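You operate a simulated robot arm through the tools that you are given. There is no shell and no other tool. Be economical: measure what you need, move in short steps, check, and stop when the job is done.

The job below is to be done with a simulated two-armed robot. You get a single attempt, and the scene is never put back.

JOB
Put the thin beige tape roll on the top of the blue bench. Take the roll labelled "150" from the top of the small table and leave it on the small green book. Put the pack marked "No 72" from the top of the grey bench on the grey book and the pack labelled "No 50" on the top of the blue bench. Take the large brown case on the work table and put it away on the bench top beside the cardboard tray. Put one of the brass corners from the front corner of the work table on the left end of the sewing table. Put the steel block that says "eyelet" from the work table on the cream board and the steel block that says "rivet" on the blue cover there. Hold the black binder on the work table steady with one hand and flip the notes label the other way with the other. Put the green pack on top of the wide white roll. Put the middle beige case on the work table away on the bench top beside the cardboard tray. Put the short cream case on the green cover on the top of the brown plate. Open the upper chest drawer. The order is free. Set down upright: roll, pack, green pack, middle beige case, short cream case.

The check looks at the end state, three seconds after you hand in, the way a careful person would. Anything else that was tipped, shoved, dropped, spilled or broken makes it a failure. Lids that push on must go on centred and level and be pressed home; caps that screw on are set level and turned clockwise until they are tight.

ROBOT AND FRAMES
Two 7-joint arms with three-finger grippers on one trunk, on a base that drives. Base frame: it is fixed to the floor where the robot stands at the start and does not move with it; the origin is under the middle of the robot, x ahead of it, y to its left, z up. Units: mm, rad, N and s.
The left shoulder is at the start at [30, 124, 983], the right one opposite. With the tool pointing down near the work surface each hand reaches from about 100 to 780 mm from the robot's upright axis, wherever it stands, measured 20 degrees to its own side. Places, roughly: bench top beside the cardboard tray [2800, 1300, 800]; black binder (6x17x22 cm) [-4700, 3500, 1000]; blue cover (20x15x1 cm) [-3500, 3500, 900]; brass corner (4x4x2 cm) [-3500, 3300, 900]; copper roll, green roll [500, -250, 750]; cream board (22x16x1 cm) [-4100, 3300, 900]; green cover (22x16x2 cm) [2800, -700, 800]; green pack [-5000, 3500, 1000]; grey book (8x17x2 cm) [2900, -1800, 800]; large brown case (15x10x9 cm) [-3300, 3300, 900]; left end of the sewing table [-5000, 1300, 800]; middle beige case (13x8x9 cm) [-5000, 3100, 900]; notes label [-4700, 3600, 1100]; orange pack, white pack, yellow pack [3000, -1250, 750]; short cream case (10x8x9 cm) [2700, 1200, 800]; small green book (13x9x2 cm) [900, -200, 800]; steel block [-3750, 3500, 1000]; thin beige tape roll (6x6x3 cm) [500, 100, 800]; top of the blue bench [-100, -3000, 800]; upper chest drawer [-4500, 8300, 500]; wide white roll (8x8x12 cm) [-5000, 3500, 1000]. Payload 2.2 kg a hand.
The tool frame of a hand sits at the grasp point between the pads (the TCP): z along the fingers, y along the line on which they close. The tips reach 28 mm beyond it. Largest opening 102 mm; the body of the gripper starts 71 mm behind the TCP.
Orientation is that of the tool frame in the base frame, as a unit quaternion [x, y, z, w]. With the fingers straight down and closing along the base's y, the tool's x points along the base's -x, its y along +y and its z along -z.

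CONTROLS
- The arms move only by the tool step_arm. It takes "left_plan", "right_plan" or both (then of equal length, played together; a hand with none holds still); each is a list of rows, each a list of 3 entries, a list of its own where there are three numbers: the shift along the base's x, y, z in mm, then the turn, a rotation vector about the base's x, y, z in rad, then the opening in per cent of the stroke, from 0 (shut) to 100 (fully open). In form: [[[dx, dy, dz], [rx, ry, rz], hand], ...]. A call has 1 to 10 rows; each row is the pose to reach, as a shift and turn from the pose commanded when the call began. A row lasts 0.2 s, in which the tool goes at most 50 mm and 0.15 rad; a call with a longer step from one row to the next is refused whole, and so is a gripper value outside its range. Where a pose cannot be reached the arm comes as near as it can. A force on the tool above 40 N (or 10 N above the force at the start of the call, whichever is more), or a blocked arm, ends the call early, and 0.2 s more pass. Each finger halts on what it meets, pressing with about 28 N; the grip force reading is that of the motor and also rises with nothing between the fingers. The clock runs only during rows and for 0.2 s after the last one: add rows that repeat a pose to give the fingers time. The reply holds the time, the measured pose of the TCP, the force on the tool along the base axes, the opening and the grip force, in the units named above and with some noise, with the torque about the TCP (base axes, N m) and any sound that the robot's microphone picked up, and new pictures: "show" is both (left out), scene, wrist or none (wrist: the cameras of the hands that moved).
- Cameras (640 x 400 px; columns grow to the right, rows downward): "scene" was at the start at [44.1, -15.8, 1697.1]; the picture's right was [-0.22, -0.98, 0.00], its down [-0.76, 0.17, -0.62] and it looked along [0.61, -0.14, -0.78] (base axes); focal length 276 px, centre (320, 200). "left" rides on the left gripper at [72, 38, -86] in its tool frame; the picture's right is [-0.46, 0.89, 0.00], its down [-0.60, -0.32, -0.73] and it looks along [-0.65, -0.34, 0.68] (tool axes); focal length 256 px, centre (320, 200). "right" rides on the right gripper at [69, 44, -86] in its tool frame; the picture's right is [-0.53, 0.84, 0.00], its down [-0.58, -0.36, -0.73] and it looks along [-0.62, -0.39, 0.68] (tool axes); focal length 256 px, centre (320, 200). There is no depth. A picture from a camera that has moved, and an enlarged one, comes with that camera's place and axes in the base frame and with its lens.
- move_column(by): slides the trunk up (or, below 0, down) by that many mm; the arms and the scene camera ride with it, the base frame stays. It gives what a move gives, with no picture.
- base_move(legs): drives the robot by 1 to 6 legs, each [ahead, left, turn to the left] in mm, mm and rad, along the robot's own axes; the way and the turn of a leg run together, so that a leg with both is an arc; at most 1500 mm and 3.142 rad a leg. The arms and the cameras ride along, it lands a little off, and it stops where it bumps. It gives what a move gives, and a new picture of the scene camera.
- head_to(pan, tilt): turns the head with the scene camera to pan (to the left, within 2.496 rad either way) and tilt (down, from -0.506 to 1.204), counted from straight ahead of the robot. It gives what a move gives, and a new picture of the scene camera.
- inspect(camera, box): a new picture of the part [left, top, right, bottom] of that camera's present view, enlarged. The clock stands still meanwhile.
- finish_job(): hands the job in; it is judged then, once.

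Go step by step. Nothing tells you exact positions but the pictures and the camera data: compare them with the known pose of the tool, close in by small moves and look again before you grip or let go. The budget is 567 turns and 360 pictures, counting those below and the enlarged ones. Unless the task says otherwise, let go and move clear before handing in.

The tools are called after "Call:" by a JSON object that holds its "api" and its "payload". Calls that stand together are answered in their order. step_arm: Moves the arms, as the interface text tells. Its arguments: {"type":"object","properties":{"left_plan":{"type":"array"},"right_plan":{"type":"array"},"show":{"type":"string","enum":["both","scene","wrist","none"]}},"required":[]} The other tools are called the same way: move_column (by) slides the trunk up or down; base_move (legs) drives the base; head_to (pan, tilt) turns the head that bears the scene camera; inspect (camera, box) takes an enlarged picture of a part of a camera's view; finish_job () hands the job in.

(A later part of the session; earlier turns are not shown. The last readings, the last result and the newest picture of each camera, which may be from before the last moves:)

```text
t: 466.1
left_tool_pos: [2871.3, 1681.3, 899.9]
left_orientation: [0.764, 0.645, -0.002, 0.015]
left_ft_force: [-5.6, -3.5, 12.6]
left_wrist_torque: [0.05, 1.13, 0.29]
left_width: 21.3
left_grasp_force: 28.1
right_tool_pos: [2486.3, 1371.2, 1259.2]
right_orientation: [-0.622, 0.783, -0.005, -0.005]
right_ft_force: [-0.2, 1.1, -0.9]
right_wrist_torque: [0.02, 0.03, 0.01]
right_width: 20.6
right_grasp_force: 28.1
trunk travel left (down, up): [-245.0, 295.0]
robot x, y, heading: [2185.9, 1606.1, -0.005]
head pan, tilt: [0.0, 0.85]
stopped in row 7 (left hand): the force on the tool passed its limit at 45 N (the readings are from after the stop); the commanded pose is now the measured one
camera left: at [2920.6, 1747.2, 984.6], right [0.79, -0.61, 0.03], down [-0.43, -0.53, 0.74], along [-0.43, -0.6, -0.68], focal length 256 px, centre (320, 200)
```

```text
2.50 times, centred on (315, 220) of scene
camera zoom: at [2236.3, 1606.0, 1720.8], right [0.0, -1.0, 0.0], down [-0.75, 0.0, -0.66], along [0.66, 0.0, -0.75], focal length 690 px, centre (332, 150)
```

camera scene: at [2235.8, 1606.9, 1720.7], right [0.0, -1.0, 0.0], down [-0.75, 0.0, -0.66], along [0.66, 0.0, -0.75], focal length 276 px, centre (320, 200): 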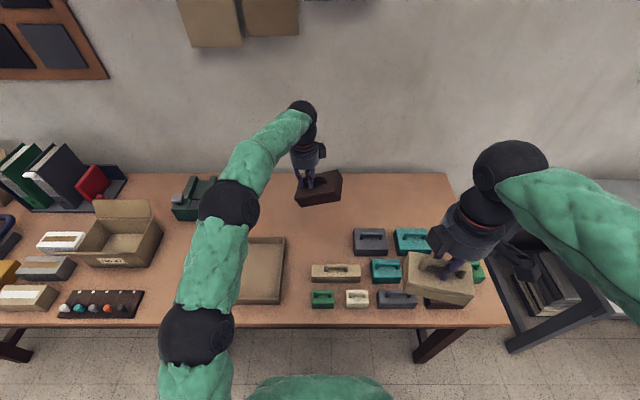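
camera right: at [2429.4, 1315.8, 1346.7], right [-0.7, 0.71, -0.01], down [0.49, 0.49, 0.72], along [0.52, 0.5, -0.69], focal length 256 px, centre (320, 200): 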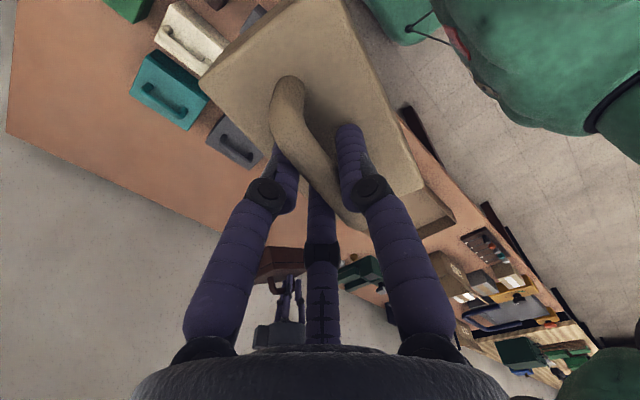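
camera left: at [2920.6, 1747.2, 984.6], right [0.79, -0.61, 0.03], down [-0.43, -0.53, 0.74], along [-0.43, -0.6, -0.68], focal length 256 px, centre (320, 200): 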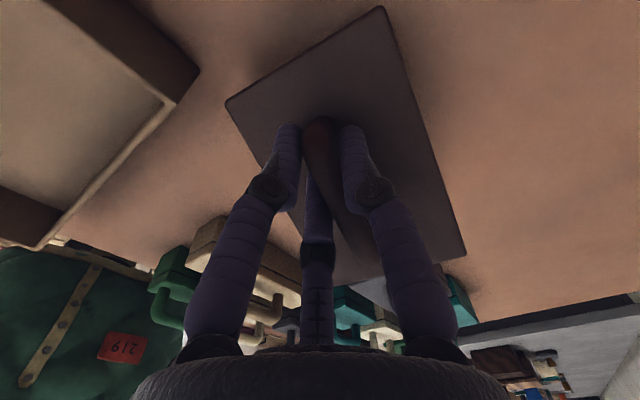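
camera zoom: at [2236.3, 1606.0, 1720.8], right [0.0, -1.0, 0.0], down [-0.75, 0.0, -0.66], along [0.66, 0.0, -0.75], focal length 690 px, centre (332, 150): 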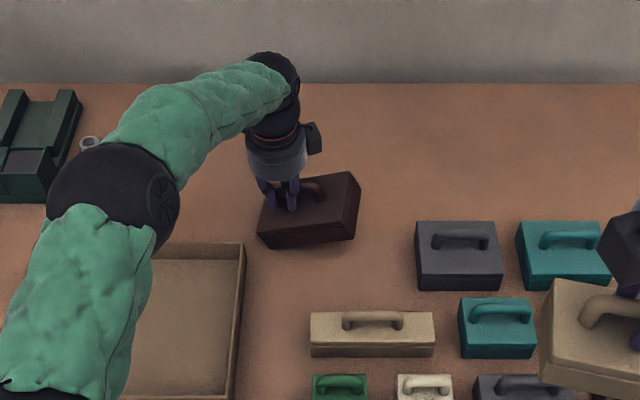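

The bench is evidently about 808 high: the case is resting on it. I ease off and release.

Call:
{"api": "step_arm", "payload": {"left_plan": [[[0, 0, 1], [0, 0, 0], 10], [[0, 0, 1], [0, 0, 0], 25], [[0, 0, 1], [0, 0, 0], 40], [[0, 0, 1], [0, 0, 0], 55], [[0, 0, 1], [0, 0, 0], 55]], "show": "wrist"}}

Call:
{"api": "inspect", "payload": {"camera": "scene", "box": [250, 170, 350, 260]}}

```text
t: 467.3
left_tool_pos: [2872.7, 1682.4, 898.6]
left_orientation: [0.765, 0.644, -0.002, 0.013]
left_ft_force: [0.2, -0.2, 0.3]
left_wrist_torque: [0.02, 0.0, 0.0]
left_width: 55.8
left_grasp_force: 0.1
right_tool_pos: [2488.0, 1370.8, 1257.6]
right_orientation: [-0.621, 0.784, -0.006, -0.004]
right_ft_force: [-0.6, 0.3, -2.0]
right_wrist_torque: [0.03, 0.03, 0.01]
right_width: 20.4
right_grasp_force: 27.9
trunk travel left (down, up): [-245.0, 295.0]
robot x, y, heading: [2192.0, 1604.8, 0.003]
head pan, tilt: [0.0, 0.85]
camera left: at [2921.1, 1747.9, 984.1], right [0.79, -0.61, 0.03], down [-0.43, -0.53, 0.74], along [-0.43, -0.6, -0.68], focal length 256 px, centre (320, 200)
```

left: 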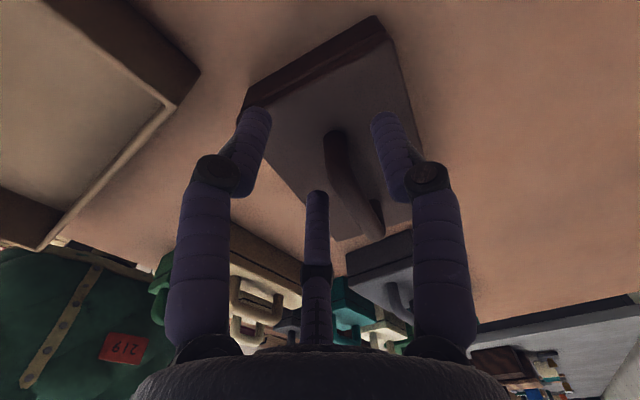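

```text
4.44 times, centred on (300, 215) of scene
camera zoom: at [2237.3, 1606.2, 1720.7], right [0.0, -1.0, 0.0], down [-0.75, 0.0, -0.66], along [0.66, 0.0, -0.75], focal length 1226 px, centre (409, 133)
```

zoom: 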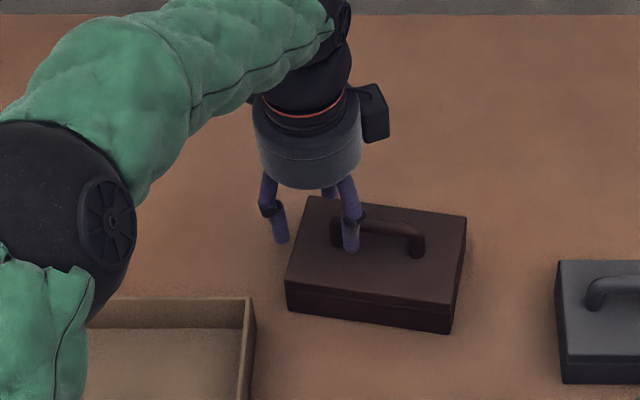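

The case settled flat. I lift the left hand away.

Call:
{"api": "step_arm", "payload": {"left_plan": [[[0, 0, 15], [0, 0, 0], 55], [[0, 0, 45], [0, 0, 0], 55], [[0, 0, 90], [0, 0, 0], 60], [[0, 0, 135], [0, 0, 0], 60], [[-30, 20, 170], [0, 0, 0], 60], [[-75, 35, 180], [0, 0, 0], 60], [[-120, 45, 180], [0, 0, 0], 60], [[-165, 55, 180], [0, 0, 0], 60], [[-210, 65, 180], [0, 0, 0], 60], [[-255, 75, 180], [0, 0, 0], 60]], "show": "scene"}}

```text
refused: row 5 steps farther than a row can; nothing moved
```

Call:
{"api": "step_arm", "payload": {"left_plan": [[[0, 0, 15], [0, 0, 0], 55], [[0, 0, 45], [0, 0, 0], 55], [[0, 0, 90], [0, 0, 0], 60], [[0, 0, 135], [0, 0, 0], 60], [[-25, 15, 165], [0, 0, 0], 60], [[-65, 30, 180], [0, 0, 0], 60], [[-110, 40, 180], [0, 0, 0], 60], [[-155, 50, 180], [0, 0, 0], 60], [[-200, 60, 180], [0, 0, 0], 60], [[-245, 70, 180], [0, 0, 0], 60]], "show": "scene"}}

Call:
{"api": "inspect", "payload": {"camera": "scene", "box": [250, 170, 450, 300]}}

```text
t: 469.5
left_tool_pos: [2624.9, 1752.5, 1080.2]
left_orientation: [0.764, 0.645, -0.001, 0.014]
left_ft_force: [-0.4, 0.9, 0.1]
left_wrist_torque: [0.0, -0.06, 0.0]
left_width: 60.9
left_grasp_force: 0.1
right_tool_pos: [2486.2, 1370.9, 1258.9]
right_orientation: [-0.62, 0.785, -0.006, -0.005]
right_ft_force: [-0.3, 0.3, 0.2]
right_wrist_torque: [-0.04, -0.01, 0.01]
right_width: 20.2
right_grasp_force: 28.0
trunk travel left (down, up): [-245.0, 295.0]
robot x, y, heading: [2188.7, 1605.3, -0.0]
head pan, tilt: [0.0, 0.85]
camera scene: at [2235.2, 1606.7, 1720.7], right [0.0, -1.0, 0.0], down [-0.75, 0.0, -0.66], along [0.66, 0.0, -0.75], focal length 276 px, centre (320, 200)
```

scene: 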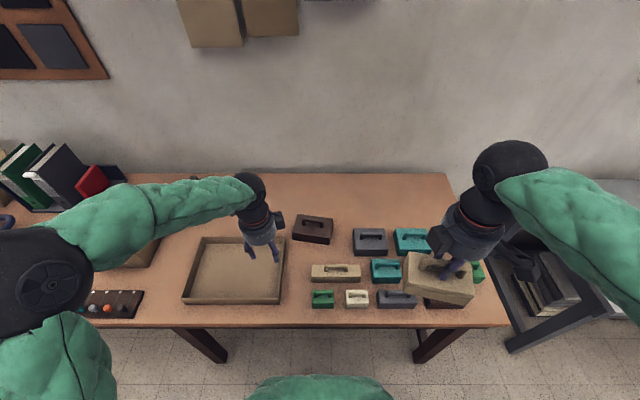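

```text
3.08 times, centred on (350, 235) of scene
camera zoom: at [2235.2, 1606.7, 1720.7], right [0.0, -1.0, 0.0], down [-0.75, 0.0, -0.66], along [0.66, 0.0, -0.75], focal length 849 px, centre (228, 92)
```

zoom: 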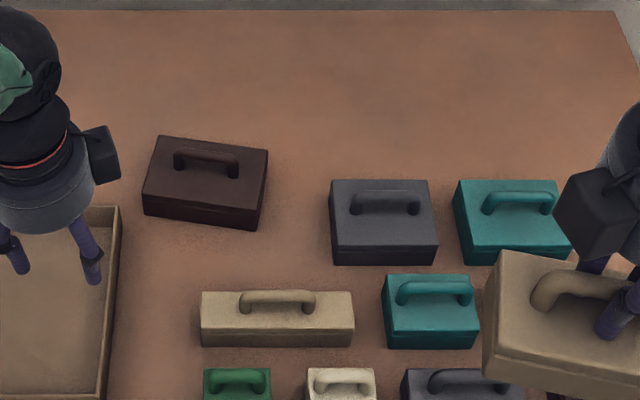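

The brown case is put down. For the beige one I'll use the free bench top behind the dark grey case at about (2930,1420). I move the base slightly and carry it there.

Call:
{"api": "base_move", "payload": {"legs": [[20, -55, 0]]}}

Call:
{"api": "step_arm", "payload": {"right_plan": [[[45, 12, -5], [0, 0, 0], 0], [[90, 24, -15], [0, 0, 0], 0], [[135, 36, -25], [0, 0, 0], 0], [[180, 48, -40], [0, 0, 0], 0], [[225, 60, -55], [0, 0, 0], 0], [[270, 72, -65], [0, 0, 0], 0], [[315, 84, -75], [0, 0, 0], 0], [[360, 96, -85], [0, 0, 0], 0], [[405, 104, -95], [0, 0, 0], 0], [[424, 104, -130], [0, 0, 0.15], 0]], "show": "both"}}

Call:
{"api": "inspect", "payload": {"camera": "scene", "box": [270, 110, 460, 290]}}

```text
t: 470.4
left_tool_pos: [2647.8, 1695.1, 1080.9]
left_orientation: [0.764, 0.645, -0.001, 0.013]
left_ft_force: [1.1, -0.2, -0.1]
left_wrist_torque: [0.06, -0.02, 0.0]
left_width: 61.1
left_grasp_force: 0.0
right_tool_pos: [2509.0, 1314.0, 1256.9]
right_orientation: [-0.621, 0.784, -0.005, -0.004]
right_ft_force: [-0.4, -1.2, -1.1]
right_wrist_torque: [0.05, 0.04, 0.04]
right_width: 20.6
right_grasp_force: 28.0
trunk travel left (down, up): [-245.0, 295.0]
robot x, y, heading: [2209.2, 1554.0, 0.004]
head pan, tilt: [0.0, 0.85]
camera scene: at [2258.0, 1548.5, 1720.6], right [0.0, -1.0, 0.0], down [-0.75, 0.0, -0.66], along [0.66, 0.0, -0.75], focal length 276 px, centre (320, 200)
```

scene: 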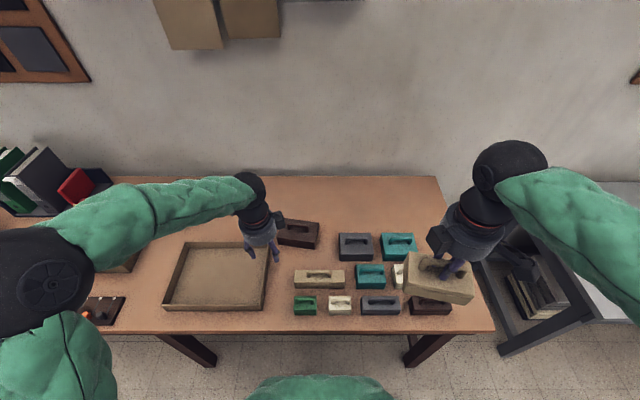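

```text
t: 472.6
left_tool_pos: [2648.7, 1696.5, 1079.2]
left_orientation: [0.764, 0.644, -0.001, 0.014]
left_ft_force: [0.5, 1.0, -0.2]
left_wrist_torque: [0.04, 0.01, 0.01]
left_width: 61.4
left_grasp_force: 0.0
right_tool_pos: [2933.8, 1419.3, 1127.4]
right_orientation: [-0.678, 0.735, -0.006, -0.005]
right_ft_force: [0.7, 0.3, -1.6]
right_wrist_torque: [0.04, -0.02, 0.0]
right_width: 20.4
right_grasp_force: 27.9
trunk travel left (down, up): [-245.0, 295.0]
robot x, y, heading: [2209.3, 1548.5, 0.006]
head pan, tilt: [0.0, 0.85]
camera scene: at [2258.6, 1551.5, 1720.6], right [0.0, -1.0, 0.0], down [-0.75, 0.0, -0.66], along [0.66, 0.0, -0.75], focal length 276 px, centre (320, 200)
camera right: at [2884.9, 1355.5, 1215.4], right [-0.8, 0.6, -0.01], down [0.41, 0.56, 0.72], along [0.44, 0.57, -0.69], focal length 256 px, centre (320, 200)
```

scene: 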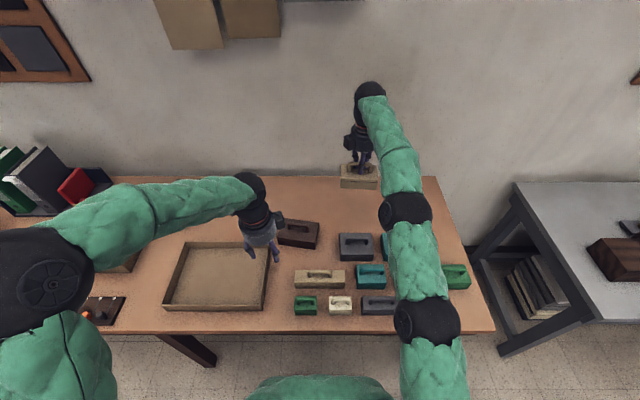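
right: 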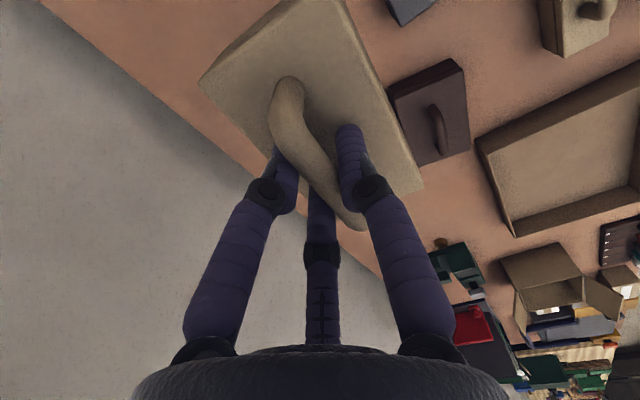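

```text
2.22 times, centred on (365, 200) of scene
camera zoom: at [2258.6, 1551.5, 1720.6], right [0.0, -1.0, 0.0], down [-0.75, 0.0, -0.66], along [0.66, 0.0, -0.75], focal length 613 px, centre (220, 200)
```

zoom: 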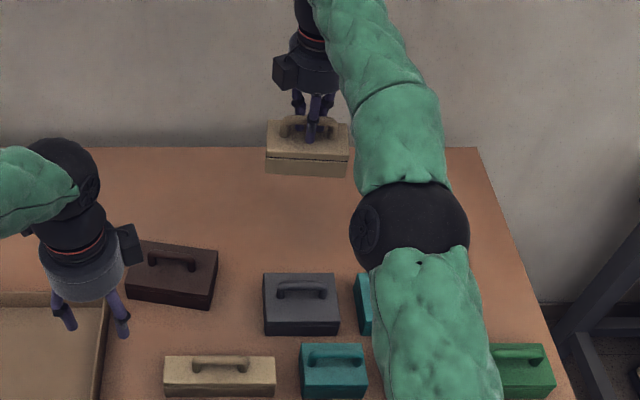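

Call:
{"api": "step_arm", "payload": {"right_plan": [[[0, 0, -45], [0, 0, 0], 0], [[0, 0, -90], [0, 0, 0], 0], [[0, 0, -135], [0, 0, 0], 0], [[0, 0, -180], [0, 0, 0], 0], [[0, 0, -205], [0, 0, 0], 0], [[0, 0, -215], [0, 0, 0], 0], [[0, 0, -220], [0, 0, 0], 0], [[0, 0, -225], [0, 0, 0], 0], [[0, 0, -230], [0, 0, 0], 0]], "show": "none"}}

```text
t: 474.6
left_tool_pos: [2646.8, 1697.5, 1079.3]
left_orientation: [0.764, 0.645, 0.0, 0.014]
left_ft_force: [0.4, 0.4, 0.5]
left_wrist_torque: [0.02, 0.05, 0.0]
left_width: 61.1
left_grasp_force: 0.1
right_tool_pos: [2932.5, 1420.1, 897.3]
right_orientation: [-0.677, 0.736, -0.005, -0.005]
right_ft_force: [0.2, 0.1, -0.8]
right_wrist_torque: [-0.01, 0.0, -0.04]
right_width: 20.3
right_grasp_force: 28.4
trunk travel left (down, up): [-245.0, 295.0]
robot x, y, heading: [2206.7, 1549.5, 0.001]
head pan, tilt: [0.0, 0.85]
```

Call:
{"api": "step_arm", "payload": {"right_plan": [[[0, 0, -5], [0, 0, 0], 0], [[0, 0, -10], [0, 0, 0], 0], [[0, 0, -15], [0, 0, 0], 0], [[0, 0, -20], [0, 0, 0], 0], [[0, 0, -24], [0, 0, 0], 0], [[0, 0, -27], [0, 0, 0], 0], [[0, 0, -30], [0, 0, 0], 0], [[0, 0, -33], [0, 0, 0], 0], [[0, 0, -36], [0, 0, 0], 0]], "show": "none"}}

```text
t: 476.2
left_tool_pos: [2648.1, 1697.5, 1080.3]
left_orientation: [0.765, 0.644, -0.001, 0.014]
left_ft_force: [0.4, 0.2, -0.9]
left_wrist_torque: [0.03, 0.07, -0.03]
left_width: 61.4
left_grasp_force: 0.1
right_tool_pos: [2937.0, 1419.5, 879.8]
right_orientation: [-0.677, 0.736, -0.011, 0.0]
right_ft_force: [-6.5, 1.1, 15.6]
right_wrist_torque: [-0.37, 0.11, -0.1]
right_width: 20.8
right_grasp_force: 28.4
trunk travel left (down, up): [-245.0, 295.0]
robot x, y, heading: [2210.4, 1550.4, 0.004]
head pan, tilt: [0.0, 0.85]
stopped in row 7 (right hand): the force on the tool passed its limit at 43 N (the readings are from after the stop); the commanded pose is now the measured one
```

Contact near 880. Release and rise.

Call:
{"api": "step_arm", "payload": {"right_plan": [[[0, 0, 1], [0, 0, 0], 10], [[0, 0, 1], [0, 0, 0], 25], [[0, 0, 1], [0, 0, 0], 40], [[0, 0, 1], [0, 0, 0], 50], [[0, 0, 1], [0, 0, 0], 50], [[0, 0, 25], [0, 0, 0], 50], [[0, 0, 70], [0, 0, 0], 50], [[0, 0, 115], [0, 0, 0], 50], [[0, 0, 150], [0, 0, 0], 50]], "show": "none"}}

Call:
{"api": "inspect", "payload": {"camera": "right", "box": [0, 0, 640, 400]}}

```text
t: 478.2
left_tool_pos: [2646.3, 1696.2, 1079.3]
left_orientation: [0.764, 0.644, -0.001, 0.014]
left_ft_force: [0.0, -1.1, 0.4]
left_wrist_torque: [0.0, -0.04, -0.01]
left_width: 61.2
left_grasp_force: 0.1
right_tool_pos: [2934.6, 1418.8, 1026.8]
right_orientation: [-0.677, 0.736, -0.008, -0.001]
right_ft_force: [-0.2, -0.3, 0.1]
right_wrist_torque: [-0.01, -0.05, 0.01]
right_width: 50.8
right_grasp_force: 0.1
trunk travel left (down, up): [-245.0, 295.0]
robot x, y, heading: [2207.8, 1552.0, 0.001]
head pan, tilt: [0.0, 0.85]
```

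```text
1.00 times, centred on (320, 200) of right (not enlarged: the box is as wide or as high as the picture)
camera zoom: at [2885.5, 1355.4, 1114.1], right [-0.8, 0.6, -0.02], down [0.4, 0.55, 0.73], along [0.45, 0.57, -0.69], focal length 256 px, centre (320, 200)
```

zoom: 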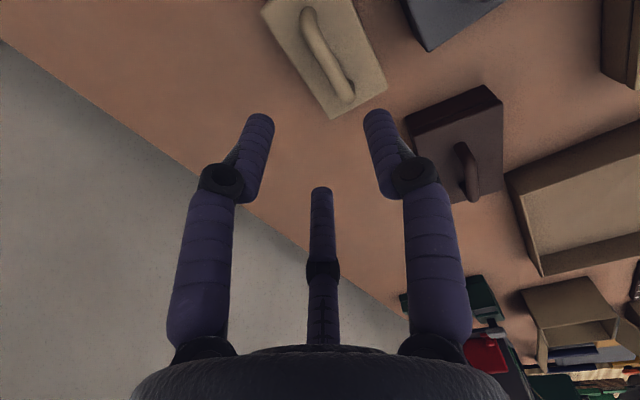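

The beige case stands. Now the short cream case at about (2693,1247): right hand over its handle.

Call:
{"api": "step_arm", "payload": {"right_plan": [[[-20, -10, 35], [0, 0, 0], 60], [[-60, -25, 50], [0, 0, 0], 70], [[-100, -48, 50], [0, 0, 0.05], 80], [[-140, -76, 50], [0, 0, 0.09], 90], [[-180, -104, 40], [0, 0, 0.09], 100], [[-215, -136, 25], [0, 0, 0.09], 100], [[-240, -170, 0], [0, 0, 0.09], 100], [[-240, -170, -30], [0, 0, 0.09], 100], [[-240, -170, -30], [0, 0, 0.09], 100]], "show": "both"}}

```text
t: 480.2
left_tool_pos: [2646.9, 1696.7, 1079.2]
left_orientation: [0.764, 0.645, -0.001, 0.014]
left_ft_force: [0.2, 0.1, 0.9]
left_wrist_torque: [0.02, 0.0, 0.02]
left_width: 61.3
left_grasp_force: 0.0
right_tool_pos: [2695.1, 1247.0, 997.0]
right_orientation: [0.709, -0.705, 0.009, 0.0]
right_ft_force: [-0.4, -0.2, -0.1]
right_wrist_torque: [-0.02, -0.01, 0.0]
right_width: 101.9
right_grasp_force: 0.0
trunk travel left (down, up): [-245.0, 295.0]
robot x, y, heading: [2208.9, 1550.3, -0.003]
head pan, tilt: [0.0, 0.85]
camera scene: at [2255.9, 1551.4, 1720.7], right [0.0, -1.0, 0.0], down [-0.75, 0.0, -0.66], along [0.66, 0.0, -0.75], focal length 276 px, centre (320, 200)
camera right: at [2651.6, 1180.7, 1083.9], right [-0.85, 0.53, -0.02], down [0.35, 0.59, 0.73], along [0.4, 0.61, -0.68], focal length 256 px, centre (320, 200)
```

scene: 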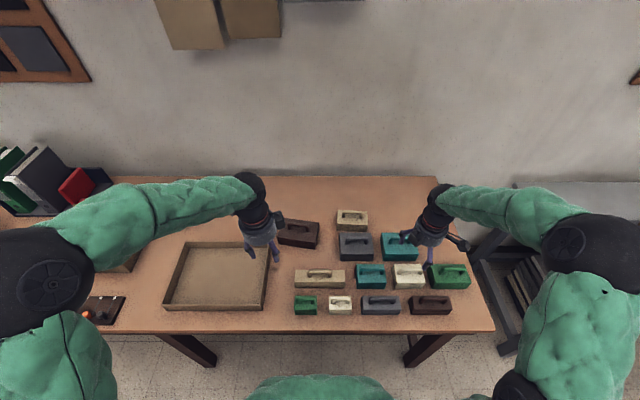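
right: 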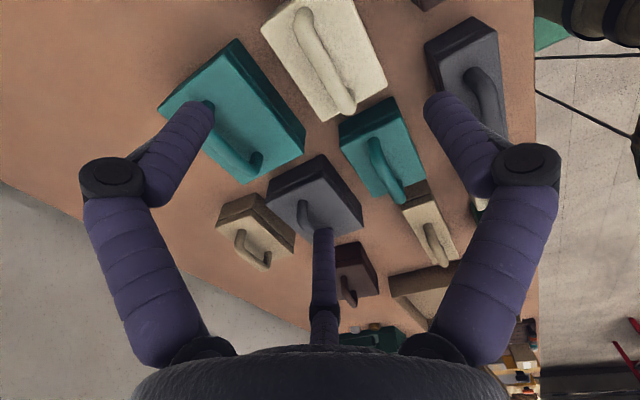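

Cream handle centre (2690,1247), 10 cm long: the right one. I descend with fingers half open and close on the handle.

Call:
{"api": "step_arm", "payload": {"right_plan": [[[-5, 0, -30], [0, 0, 0], 70], [[-5, 0, -65], [0, 0, 0], 55], [[-5, 0, -95], [0, 0, 0], 50], [[-5, 0, -116], [0, 0, 0], 50], [[-5, 0, -116], [0, 0, 0], 40], [[-5, 0, -116], [0, 0, 0], 25], [[-5, 0, -116], [0, 0, 0], 10], [[-5, 0, -116], [0, 0, 0], 0], [[-5, 0, -116], [0, 0, 0], 0]], "show": "wrist"}}

```text
t: 482.2
left_tool_pos: [2647.5, 1696.4, 1079.4]
left_orientation: [0.764, 0.645, -0.002, 0.014]
left_ft_force: [0.4, -0.2, 0.1]
left_wrist_torque: [0.02, 0.01, -0.02]
left_width: 61.6
left_grasp_force: 0.1
right_tool_pos: [2689.6, 1248.7, 881.4]
right_orientation: [0.71, -0.705, 0.009, -0.001]
right_ft_force: [0.1, 0.2, 0.1]
right_wrist_torque: [-0.02, 0.01, 0.01]
right_width: 20.7
right_grasp_force: 27.8
trunk travel left (down, up): [-245.0, 295.0]
robot x, y, heading: [2207.0, 1547.6, 0.0]
head pan, tilt: [0.0, 0.85]
camera right: at [2646.7, 1181.7, 968.2], right [-0.85, 0.53, -0.02], down [0.35, 0.59, 0.73], along [0.4, 0.61, -0.68], focal length 256 px, centre (320, 200)
```

right: 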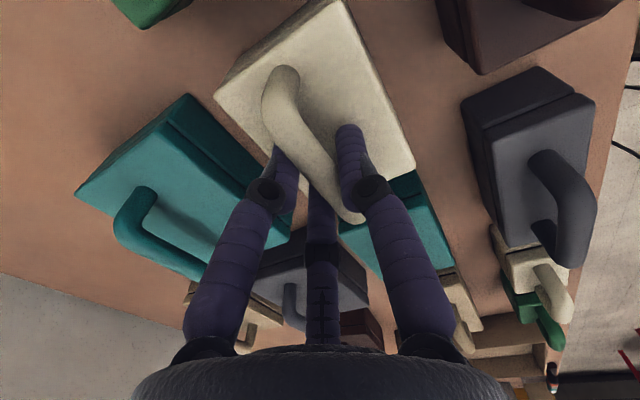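

Gripped. Lift straight up and tuck in.

Call:
{"api": "step_arm", "payload": {"right_plan": [[[0, 0, 5], [0, 0, 0], 0], [[0, 0, 20], [0, 0, 0], 0], [[0, 0, 55], [0, 0, 0], 0], [[0, 0, 100], [0, 0, 0], 0], [[0, 0, 145], [0, 0, 0], 0], [[-20, 5, 185], [0, 0, 0], 0], [[-60, 15, 205], [0, 0, 0], 0], [[-100, 30, 215], [0, 0, 0], 0], [[-140, 45, 215], [0, 0, 0], 0]], "left_plan": [[[0, 0, 10], [0, 0, 0], 60], [[-20, 0, 20], [0, 0, 0], 60], [[-50, 0, 30], [0, 0, 0], 60], [[-80, 0, 40], [0, 0, 0], 60], [[-110, 0, 40], [0, 0, 0], 60], [[-110, 0, 40], [0, 0, 0], 60], [[-110, 0, 40], [0, 0, 0], 60], [[-110, 0, 40], [0, 0, 0], 60], [[-110, 0, 40], [0, 0, 0], 60]], "show": "scene"}}

Call:
{"api": "inspect", "payload": {"camera": "scene", "box": [230, 170, 500, 330]}}

```text
t: 484.2
left_tool_pos: [2535.6, 1697.7, 1119.1]
left_orientation: [0.764, 0.645, 0.0, 0.014]
left_ft_force: [-0.3, 0.6, 0.1]
left_wrist_torque: [0.0, -0.05, 0.04]
left_width: 61.3
left_grasp_force: 0.1
right_tool_pos: [2549.6, 1295.7, 1095.6]
right_orientation: [0.709, -0.705, 0.009, -0.001]
right_ft_force: [0.0, 0.1, -1.7]
right_wrist_torque: [0.03, -0.06, 0.01]
right_width: 20.4
right_grasp_force: 27.6
trunk travel left (down, up): [-245.0, 295.0]
robot x, y, heading: [2205.4, 1547.7, 0.004]
head pan, tilt: [0.0, 0.85]
camera scene: at [2254.8, 1551.8, 1720.7], right [0.0, -1.0, 0.0], down [-0.75, 0.0, -0.66], along [0.66, 0.0, -0.75], focal length 276 px, centre (320, 200)
```

scene: 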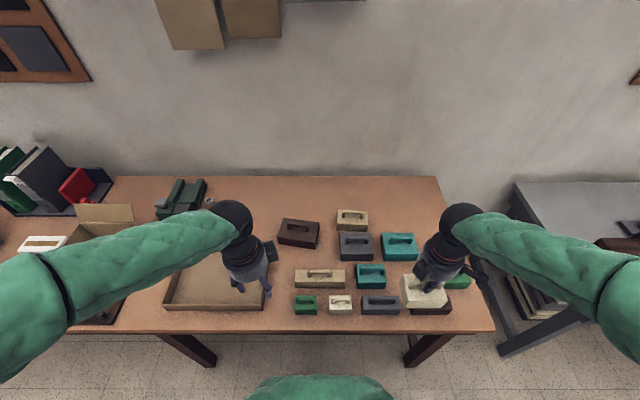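

```text
2.37 times, centred on (365, 250) of scene
camera zoom: at [2254.8, 1551.8, 1720.7], right [0.0, -1.0, 0.0], down [-0.75, 0.0, -0.66], along [0.66, 0.0, -0.75], focal length 654 px, centre (213, 82)
```

zoom: 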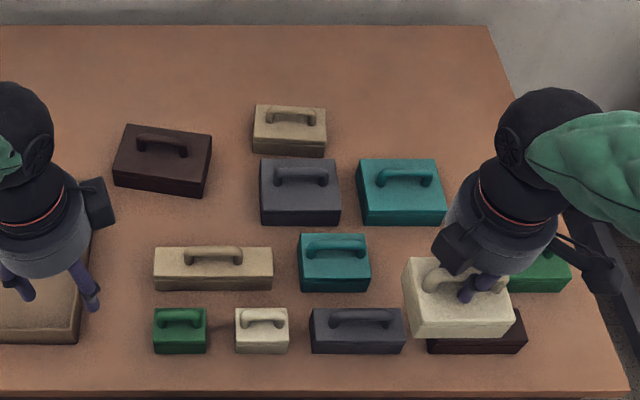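

Both benches' cases look right. I drive to the grey bench's green cover at about (2818,-670) with the cream case.

Call:
{"api": "base_move", "payload": {"legs": [[-300, 0, 0], [0, -1500, 0], [0, -650, 0], [300, 0, 0]]}}

Call:
{"api": "head_to", "payload": {"pan": 0.0, "tilt": 0.95}}

```text
t: 498.1
left_tool_pos: [2541.3, -439.2, 1118.1]
left_orientation: [0.761, 0.648, -0.001, 0.013]
left_ft_force: [1.6, -0.7, -0.4]
left_wrist_torque: [-0.03, 0.06, 0.0]
left_width: 61.2
left_grasp_force: 0.1
right_tool_pos: [2558.8, -842.3, 1095.1]
right_orientation: [0.713, -0.701, 0.008, 0.0]
right_ft_force: [0.4, 0.2, -1.5]
right_wrist_torque: [0.0, 0.02, 0.02]
right_width: 20.5
right_grasp_force: 27.8
trunk travel left (down, up): [-245.0, 295.0]
robot x, y, heading: [2210.3, -587.4, 0.005]
head pan, tilt: [0.0, 0.85]
camera scene: at [2263.8, -587.6, 1720.6], right [0.01, -1.0, 0.0], down [-0.75, -0.01, -0.66], along [0.66, 0.01, -0.75], focal length 276 px, centre (320, 200)
```

scene: 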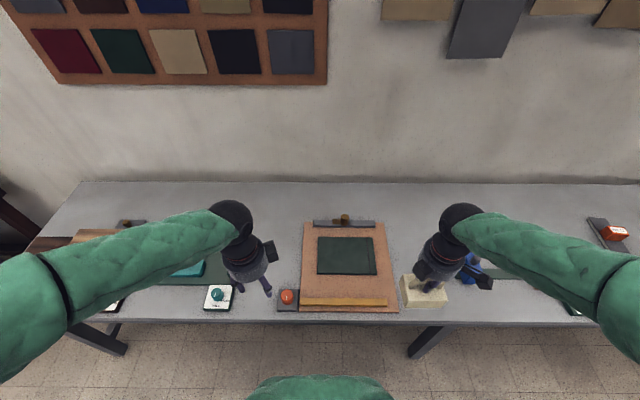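

```text
t: 498.8
left_tool_pos: [2540.8, -439.1, 1120.3]
left_orientation: [0.762, 0.648, -0.001, 0.014]
left_ft_force: [-0.2, 0.2, 0.4]
left_wrist_torque: [0.02, -0.02, -0.01]
left_width: 61.2
left_grasp_force: 0.1
right_tool_pos: [2557.8, -843.1, 1095.5]
right_orientation: [0.712, -0.702, 0.009, -0.001]
right_ft_force: [0.2, -0.2, -1.0]
right_wrist_torque: [-0.02, -0.01, 0.01]
right_width: 20.2
right_grasp_force: 27.8
trunk travel left (down, up): [-245.0, 295.0]
robot x, y, heading: [2212.0, -589.6, 0.015]
head pan, tilt: [0.0, 0.949]
camera scene: at [2256.5, -587.7, 1713.2], right [0.01, -1.0, 0.0], down [-0.81, -0.01, -0.58], along [0.58, 0.01, -0.81], focal length 276 px, centre (320, 200)
```

scene: 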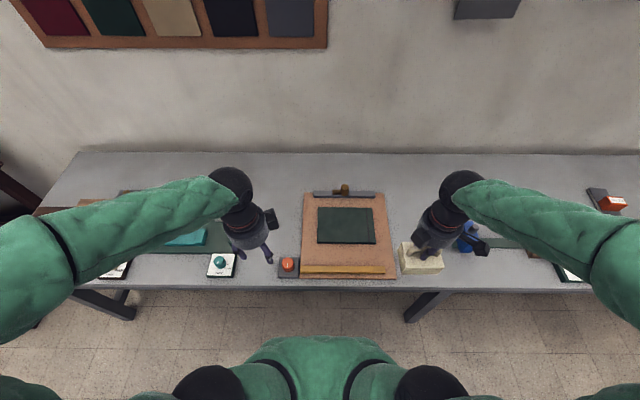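

The green cover's centre is about (2799,-683). I bring the cream case over it.

Call:
{"api": "step_arm", "payload": {"right_plan": [[[40, 26, -5], [0, 0, 0], 0], [[80, 53, -15], [0, 0, 0], 0], [[120, 80, -30], [0, 0, 0], 0], [[160, 106, -50], [0, 0, 0], 0], [[200, 133, -70], [0, 0, 0], 0], [[241, 160, -80], [0, 0, 0], 0], [[241, 160, -120], [0, 0, 0], 0], [[241, 160, -160], [0, 0, 0], 0], [[241, 160, -160], [0, 0, 0], 0]], "show": "both"}}

Call:
{"api": "inspect", "payload": {"camera": "scene", "box": [280, 160, 420, 290]}}

```text
refused: row 3 steps farther than a row can; nothing moved
```

```text
3.08 times, centred on (350, 225) of scene
camera zoom: at [2256.5, -587.7, 1713.2], right [0.01, -1.0, 0.0], down [-0.81, -0.01, -0.58], along [0.58, 0.01, -0.81], focal length 849 px, centre (228, 123)
```

zoom: 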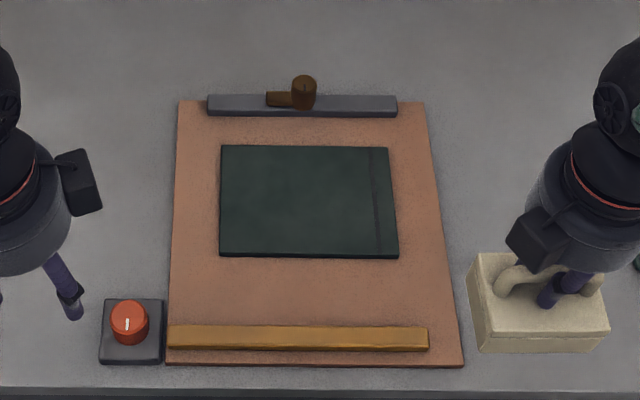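

Call:
{"api": "step_arm", "payload": {"right_plan": [[[38, 25, -5], [0, 0, 0], 0], [[76, 50, -12], [0, 0, 0], 0], [[114, 76, -20], [0, 0, 0], 0], [[152, 101, -28], [0, 0, 0], 0], [[190, 126, -36], [0, 0, 0], 0], [[228, 152, -44], [0, 0, 0], 0], [[241, 160, -80], [0, 0, 0], 0], [[241, 160, -120], [0, 0, 0], 0], [[241, 160, -160], [0, 0, 0], 0], [[241, 160, -160], [0, 0, 0], 0]], "show": "wrist"}}

Call:
{"api": "inspect", "payload": {"camera": "scene", "box": [280, 160, 420, 290]}}

```text
t: 501.0
left_tool_pos: [2538.8, -437.9, 1119.7]
left_orientation: [0.761, 0.648, -0.001, 0.015]
left_ft_force: [-0.2, 0.5, -0.1]
left_wrist_torque: [0.02, 0.01, 0.0]
left_width: 61.3
left_grasp_force: 0.0
right_tool_pos: [2799.9, -681.5, 934.8]
right_orientation: [0.713, -0.701, 0.009, -0.001]
right_ft_force: [-0.3, -0.3, -0.9]
right_wrist_torque: [0.0, -0.02, 0.01]
right_width: 20.4
right_grasp_force: 28.1
trunk travel left (down, up): [-245.0, 295.0]
robot x, y, heading: [2212.4, -587.1, 0.016]
head pan, tilt: [0.0, 0.949]
camera right: at [2757.0, -749.5, 1022.2], right [-0.85, 0.52, -0.02], down [0.35, 0.59, 0.73], along [0.39, 0.62, -0.68], focal length 256 px, centre (320, 200)
```

right: 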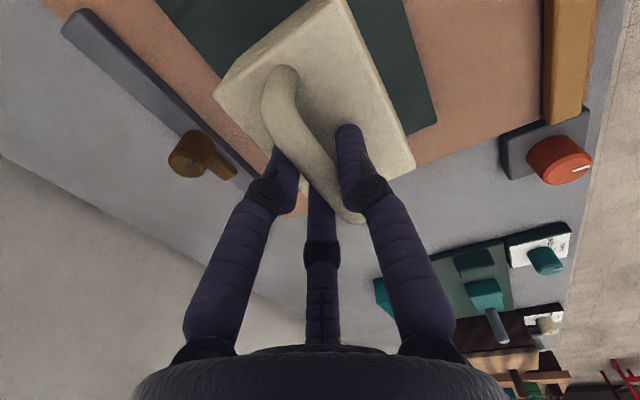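

```text
3.08 times, centred on (350, 225) of scene
camera zoom: at [2256.4, -587.5, 1713.2], right [0.01, -1.0, 0.0], down [-0.81, -0.01, -0.58], along [0.58, 0.01, -0.81], focal length 849 px, centre (228, 123)
```

zoom: 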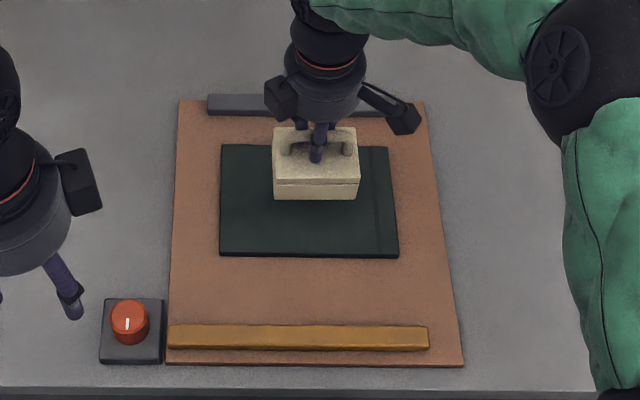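

I adjust 18 mm further in and lower to contact.

Call:
{"api": "step_arm", "payload": {"right_plan": [[[9, 3, -15], [0, 0, 0], 0], [[18, 5, -30], [0, 0, 0], 0], [[18, 5, -38], [0, 0, 0], 0], [[18, 5, -43], [0, 0, 0], 0], [[18, 5, -47], [0, 0, 0], 0], [[18, 5, -51], [0, 0, 0], 0], [[18, 5, -54], [0, 0, 0], 0], [[18, 5, -57], [0, 0, 0], 0], [[18, 5, -60], [0, 0, 0], 0]], "show": "none"}}

```text
t: 503.0
left_tool_pos: [2540.9, -438.6, 1119.6]
left_orientation: [0.761, 0.648, -0.001, 0.013]
left_ft_force: [0.2, 0.2, -0.8]
left_wrist_torque: [0.01, 0.0, -0.05]
left_width: 61.4
left_grasp_force: 0.1
right_tool_pos: [2817.3, -677.4, 875.6]
right_orientation: [0.713, -0.701, 0.008, 0.0]
right_ft_force: [-0.4, -0.7, -0.3]
right_wrist_torque: [-0.01, -0.01, 0.02]
right_width: 20.4
right_grasp_force: 28.4
trunk travel left (down, up): [-245.0, 295.0]
robot x, y, heading: [2213.8, -589.3, 0.007]
head pan, tilt: [0.0, 0.949]
```

Call:
{"api": "step_arm", "payload": {"right_plan": [[[0, 0, -2], [0, 0, 0], 0], [[0, 0, -4], [0, 0, 0], 0], [[0, 0, -6], [0, 0, 0], 0], [[0, 0, -8], [0, 0, 0], 0], [[0, 0, -10], [0, 0, 0], 0], [[0, 0, -12], [0, 0, 0], 0], [[0, 0, -14], [0, 0, 0], 0], [[0, 0, -16], [0, 0, 0], 0]], "show": "none"}}

```text
t: 504.8
left_tool_pos: [2538.2, -438.3, 1120.1]
left_orientation: [0.761, 0.648, 0.0, 0.015]
left_ft_force: [0.2, 0.4, 0.5]
left_wrist_torque: [-0.02, 0.02, 0.04]
left_width: 61.0
left_grasp_force: 0.0
right_tool_pos: [2819.7, -675.9, 864.2]
right_orientation: [0.712, -0.702, 0.013, -0.004]
right_ft_force: [-6.9, -2.2, 33.8]
right_wrist_torque: [-0.17, 0.15, 0.1]
right_width: 20.4
right_grasp_force: 27.6
trunk travel left (down, up): [-245.0, 295.0]
robot x, y, heading: [2211.6, -590.5, 0.006]
head pan, tilt: [0.0, 0.949]
```

Contact. Ease up 3 mm, release and rise.

Call:
{"api": "step_arm", "payload": {"right_plan": [[[0, 0, 4], [0, 0, 0], 0], [[0, 0, 4], [0, 0, 0], 20], [[0, 0, 4], [0, 0, 0], 35], [[0, 0, 4], [0, 0, 0], 50], [[0, 0, 4], [0, 0, 0], 50], [[0, 0, 25], [0, 0, 0], 50], [[0, 0, 70], [0, 0, 0], 50], [[0, 0, 115], [0, 0, 0], 50], [[0, 0, 160], [0, 0, 0], 50], [[-35, -20, 190], [0, 0, 0], 50]], "show": "none"}}

Call:
{"api": "inspect", "payload": {"camera": "scene", "box": [270, 160, 430, 290]}}

```text
refused: row 10 steps farther than a row can; nothing moved
```

```text
3.08 times, centred on (350, 225) of scene
camera zoom: at [2252.7, -587.3, 1713.6], right [0.01, -1.0, 0.0], down [-0.81, -0.01, -0.58], along [0.58, 0.01, -0.81], focal length 849 px, centre (228, 123)
```

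zoom: 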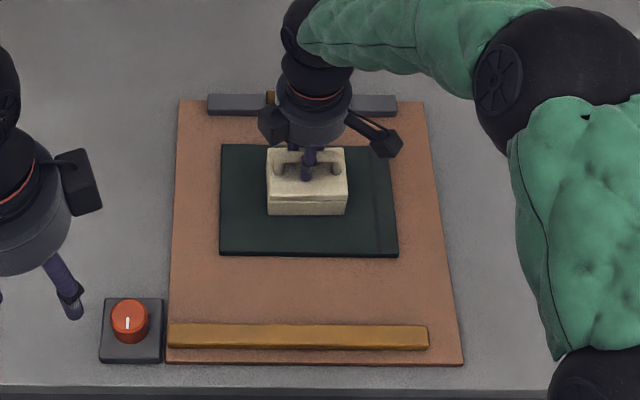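

Call:
{"api": "step_arm", "payload": {"right_plan": [[[0, 0, 4], [0, 0, 0], 0], [[0, 0, 4], [0, 0, 0], 20], [[0, 0, 4], [0, 0, 0], 35], [[0, 0, 4], [0, 0, 0], 50], [[0, 0, 4], [0, 0, 0], 50], [[0, 0, 25], [0, 0, 0], 50], [[0, 0, 70], [0, 0, 0], 50], [[0, 0, 115], [0, 0, 0], 50], [[0, 0, 160], [0, 0, 0], 50], [[-30, -10, 190], [0, 0, 0], 50]], "show": "none"}}

Call:
{"api": "inspect", "payload": {"camera": "scene", "box": [270, 160, 430, 290]}}

```text
t: 507.0
left_tool_pos: [2540.3, -439.9, 1119.8]
left_orientation: [0.761, 0.648, -0.001, 0.014]
left_ft_force: [-0.6, 0.1, 0.6]
left_wrist_torque: [-0.02, -0.03, -0.02]
left_width: 61.3
left_grasp_force: 0.1
right_tool_pos: [2785.8, -687.9, 1049.4]
right_orientation: [0.713, -0.701, 0.008, -0.001]
right_ft_force: [0.5, -0.5, 0.2]
right_wrist_torque: [0.0, -0.01, 0.02]
right_width: 50.9
right_grasp_force: 0.0
trunk travel left (down, up): [-245.0, 295.0]
robot x, y, heading: [2214.6, -590.3, 0.011]
head pan, tilt: [0.0, 0.949]
```

```text
3.08 times, centred on (350, 225) of scene
camera zoom: at [2254.4, -588.4, 1713.2], right [0.01, -1.0, 0.0], down [-0.81, -0.01, -0.58], along [0.58, 0.01, -0.81], focal length 849 px, centre (228, 123)
```

zoom: 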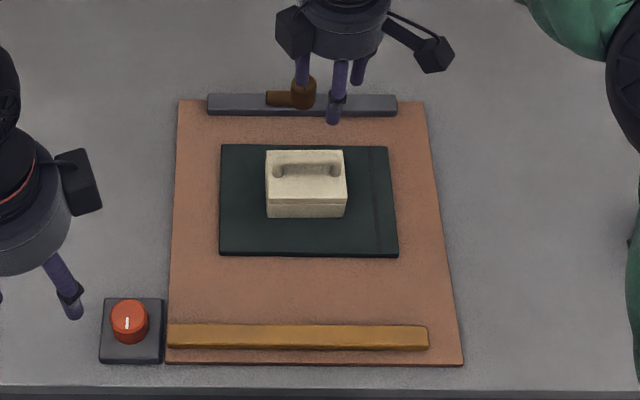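

The cream case stands on the green cover. Last: the upper chest drawer. I tuck the arms and drive across the room.

Call:
{"api": "step_arm", "payload": {"right_plan": [[[-45, -10, 10], [0, 0, 0], 50], [[-90, -20, 20], [0, 0, 0], 50], [[-135, -30, 20], [0, 0, 0], 50], [[-180, -40, 20], [0, 0, 0], 50], [[-225, -50, 20], [0, 0, 0], 50], [[-265, -60, 20], [0, 0, 0], 50]], "show": "none"}}

```text
t: 508.4
left_tool_pos: [2540.4, -439.6, 1120.0]
left_orientation: [0.761, 0.648, 0.0, 0.014]
left_ft_force: [0.1, -0.7, 0.4]
left_wrist_torque: [0.02, -0.03, 0.01]
left_width: 61.1
left_grasp_force: 0.1
right_tool_pos: [2520.9, -746.3, 1068.2]
right_orientation: [0.712, -0.702, 0.009, -0.001]
right_ft_force: [0.0, 0.0, 0.7]
right_wrist_torque: [0.03, -0.06, -0.01]
right_width: 50.9
right_grasp_force: 0.1
trunk travel left (down, up): [-245.0, 295.0]
robot x, y, heading: [2213.4, -589.1, 0.007]
head pan, tilt: [0.0, 0.949]
```

Call:
{"api": "base_move", "payload": {"legs": [[-450, 0, -0.007], [0, 1500, 0], [0, 1500, 0], [0, 1500, 0], [0, 270, 0], [0, 0, 1.571]]}}

Call:
{"api": "base_move", "payload": {"legs": [[0, 1500, 0], [0, 1500, 0], [0, 365, 0]]}}

Call:
{"api": "head_to", "payload": {"pan": 0.35, "tilt": 0.35}}

```text
t: 537.4
left_tool_pos: [1512.4, 4471.0, 1119.0]
left_orientation: [0.071, 0.997, 0.01, 0.01]
left_ft_force: [0.5, -1.2, -0.3]
left_wrist_torque: [0.0, 0.0, 0.01]
left_width: 61.5
left_grasp_force: 0.0
right_tool_pos: [1821.7, 4459.1, 1068.2]
right_orientation: [1.0, 0.017, 0.006, -0.007]
right_ft_force: [-0.8, 0.2, 1.1]
right_wrist_torque: [0.01, -0.03, -0.01]
right_width: 51.0
right_grasp_force: 0.1
trunk travel left (down, up): [-245.0, 295.0]
robot x, y, heading: [1671.6, 4150.6, 1.602]
head pan, tilt: [0.0, 0.949]
camera scene: at [1668.3, 4191.6, 1713.2], right [1.0, 0.03, 0.0], down [0.02, -0.81, -0.58], along [-0.02, 0.58, -0.81], focal length 276 px, centre (320, 200)
```

scene: 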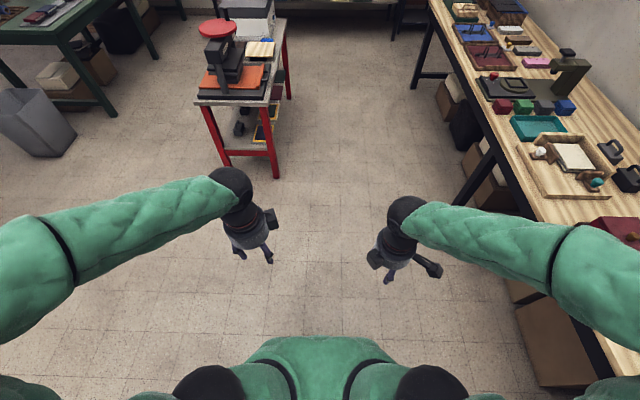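

```text
t: 553.9
left_tool_pos: [-1872.3, 4342.4, 1118.9]
left_orientation: [0.065, 0.998, 0.01, 0.01]
left_ft_force: [0.0, -0.5, 0.1]
left_wrist_torque: [-0.01, -0.01, -0.01]
left_width: 61.0
left_grasp_force: 0.0
right_tool_pos: [-1563.8, 4334.7, 1067.2]
right_orientation: [1.0, 0.023, 0.007, -0.007]
right_ft_force: [-1.6, 0.8, 0.2]
right_wrist_torque: [-0.01, -0.02, -0.01]
right_width: 50.9
right_grasp_force: 0.0
trunk travel left (down, up): [-245.0, 295.0]
robot x, y, heading: [-1714.2, 4023.2, 1.611]
head pan, tilt: [0.0, 0.949]
camera scene: at [-1714.8, 4064.6, 1713.2], right [1.0, 0.04, 0.0], down [0.03, -0.81, -0.58], along [-0.02, 0.58, -0.81], focal length 276 px, centre (320, 200)
```

scene: 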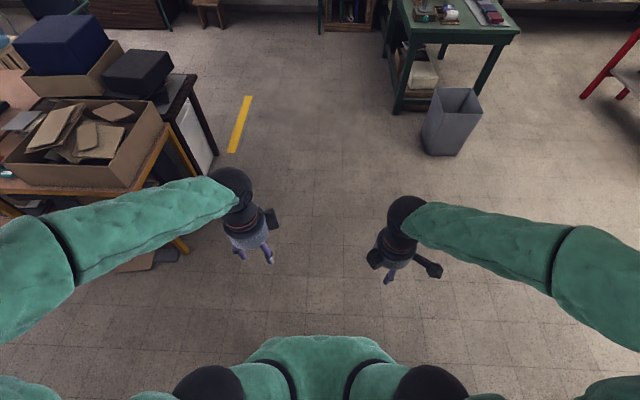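

```text
t: 554.9
left_tool_pos: [-1871.9, 4342.2, 1118.6]
left_orientation: [0.065, 0.998, 0.009, 0.009]
left_ft_force: [0.9, 0.2, -0.3]
left_wrist_torque: [0.03, -0.01, -0.02]
left_width: 61.3
left_grasp_force: 0.1
right_tool_pos: [-1563.7, 4333.7, 1067.8]
right_orientation: [1.0, 0.023, 0.006, -0.007]
right_ft_force: [0.1, 0.6, 0.4]
right_wrist_torque: [0.0, 0.0, 0.01]
right_width: 50.9
right_grasp_force: 0.0
trunk travel left (down, up): [-245.0, 295.0]
robot x, y, heading: [-1710.0, 4020.7, 1.613]
head pan, tilt: [0.351, 0.351]
camera scene: at [-1746.1, 4078.1, 1764.3], right [0.92, 0.38, 0.0], down [0.13, -0.32, -0.94], along [-0.36, 0.87, -0.34], focal length 276 px, centre (320, 200)
```

scene: 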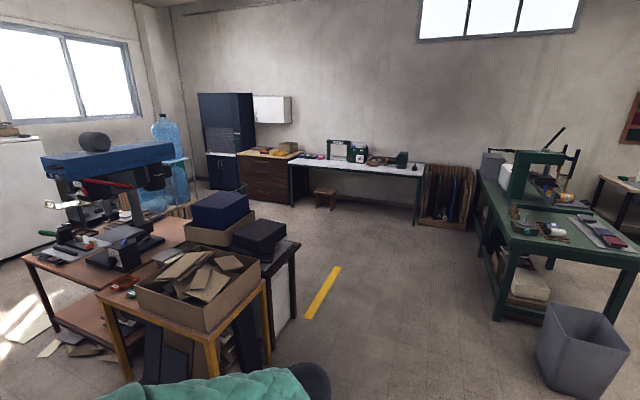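

The chest stands at the back wall (front about y 8250, x -5150…-4060). I drive over to it.

Call:
{"api": "base_move", "payload": {"legs": [[1500, 0, -0.042], [1100, 0, 0], [0, 1500, 0], [0, 1400, 0]]}}

Call:
{"api": "head_to", "payload": {"pan": 0.0, "tilt": 0.6}}

```text
t: 576.0
left_tool_pos: [-3489.8, 6952.8, 1120.2]
left_orientation: [0.071, 0.997, 0.01, 0.009]
left_ft_force: [-0.4, 0.5, 0.1]
left_wrist_torque: [-0.04, 0.03, -0.01]
left_width: 61.3
left_grasp_force: 0.2
right_tool_pos: [-3180.6, 6938.1, 1066.9]
right_orientation: [1.0, 0.016, 0.006, -0.006]
right_ft_force: [0.0, 0.0, -1.0]
right_wrist_torque: [0.0, 0.02, 0.02]
right_width: 51.2
right_grasp_force: 0.2
trunk travel left (down, up): [-245.0, 295.0]
robot x, y, heading: [-3335.0, 6624.6, 1.598]
head pan, tilt: [0.351, 0.351]
stopped in leg 4: the robot was blocked; the commanded pose is now the measured one
camera scene: at [-3366.0, 6686.3, 1764.3], right [0.93, 0.37, 0.0], down [0.13, -0.32, -0.94], along [-0.35, 0.87, -0.34], focal length 276 px, centre (320, 200)
```

scene: 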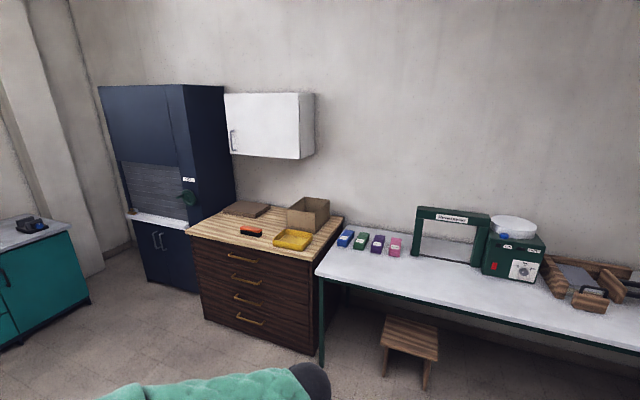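

```text
t: 576.8
left_tool_pos: [-3490.3, 6951.4, 1119.0]
left_orientation: [0.072, 0.997, 0.01, 0.01]
left_ft_force: [0.6, 0.2, -0.4]
left_wrist_torque: [0.02, -0.01, -0.01]
left_width: 61.1
left_grasp_force: 0.0
right_tool_pos: [-3182.5, 6937.0, 1067.6]
right_orientation: [1.0, 0.018, 0.007, -0.007]
right_ft_force: [-0.5, -0.2, 0.5]
right_wrist_torque: [-0.01, -0.01, -0.01]
right_width: 51.1
right_grasp_force: 0.1
trunk travel left (down, up): [-245.0, 295.0]
robot x, y, heading: [-3337.2, 6628.2, 1.6]
head pan, tilt: [0.0, 0.6]
camera scene: at [-3335.8, 6686.4, 1741.6], right [1.0, 0.03, 0.0], down [0.02, -0.56, -0.83], along [-0.02, 0.82, -0.56], focal length 276 px, centre (320, 200)
```

scene: 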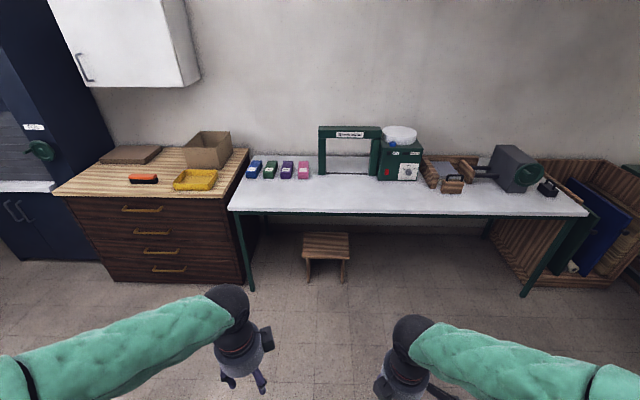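

The base was blocked on the left; I look there.

Call:
{"api": "head_to", "payload": {"pan": 1.5, "tilt": 0.7}}

```text
t: 578.4
left_tool_pos: [-3490.3, 6951.2, 1119.5]
left_orientation: [0.071, 0.997, 0.01, 0.01]
left_ft_force: [-0.1, -0.5, 0.0]
left_wrist_torque: [-0.01, 0.01, 0.0]
left_width: 61.1
left_grasp_force: 0.1
right_tool_pos: [-3181.2, 6937.1, 1067.9]
right_orientation: [1.0, 0.017, 0.006, -0.006]
right_ft_force: [-0.6, -0.2, -0.1]
right_wrist_torque: [0.0, 0.0, 0.0]
right_width: 50.9
right_grasp_force: 0.1
trunk travel left (down, up): [-245.0, 295.0]
robot x, y, heading: [-3334.7, 6631.5, 1.598]
head pan, tilt: [1.499, 0.7]
camera scene: at [-3418.4, 6601.6, 1733.0], right [0.04, 1.0, 0.0], down [0.64, -0.03, -0.76], along [-0.76, 0.03, -0.64], focal length 276 px, centre (320, 200)
```

scene: 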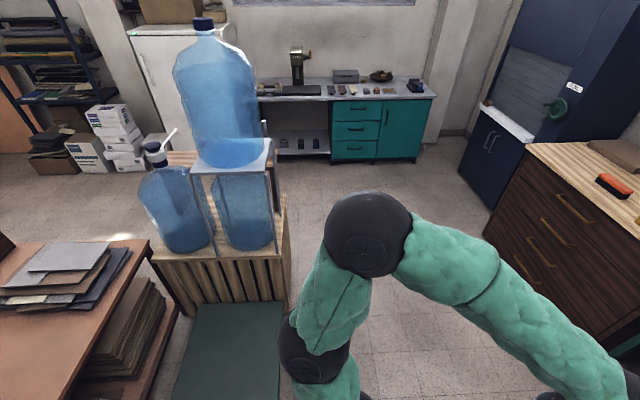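

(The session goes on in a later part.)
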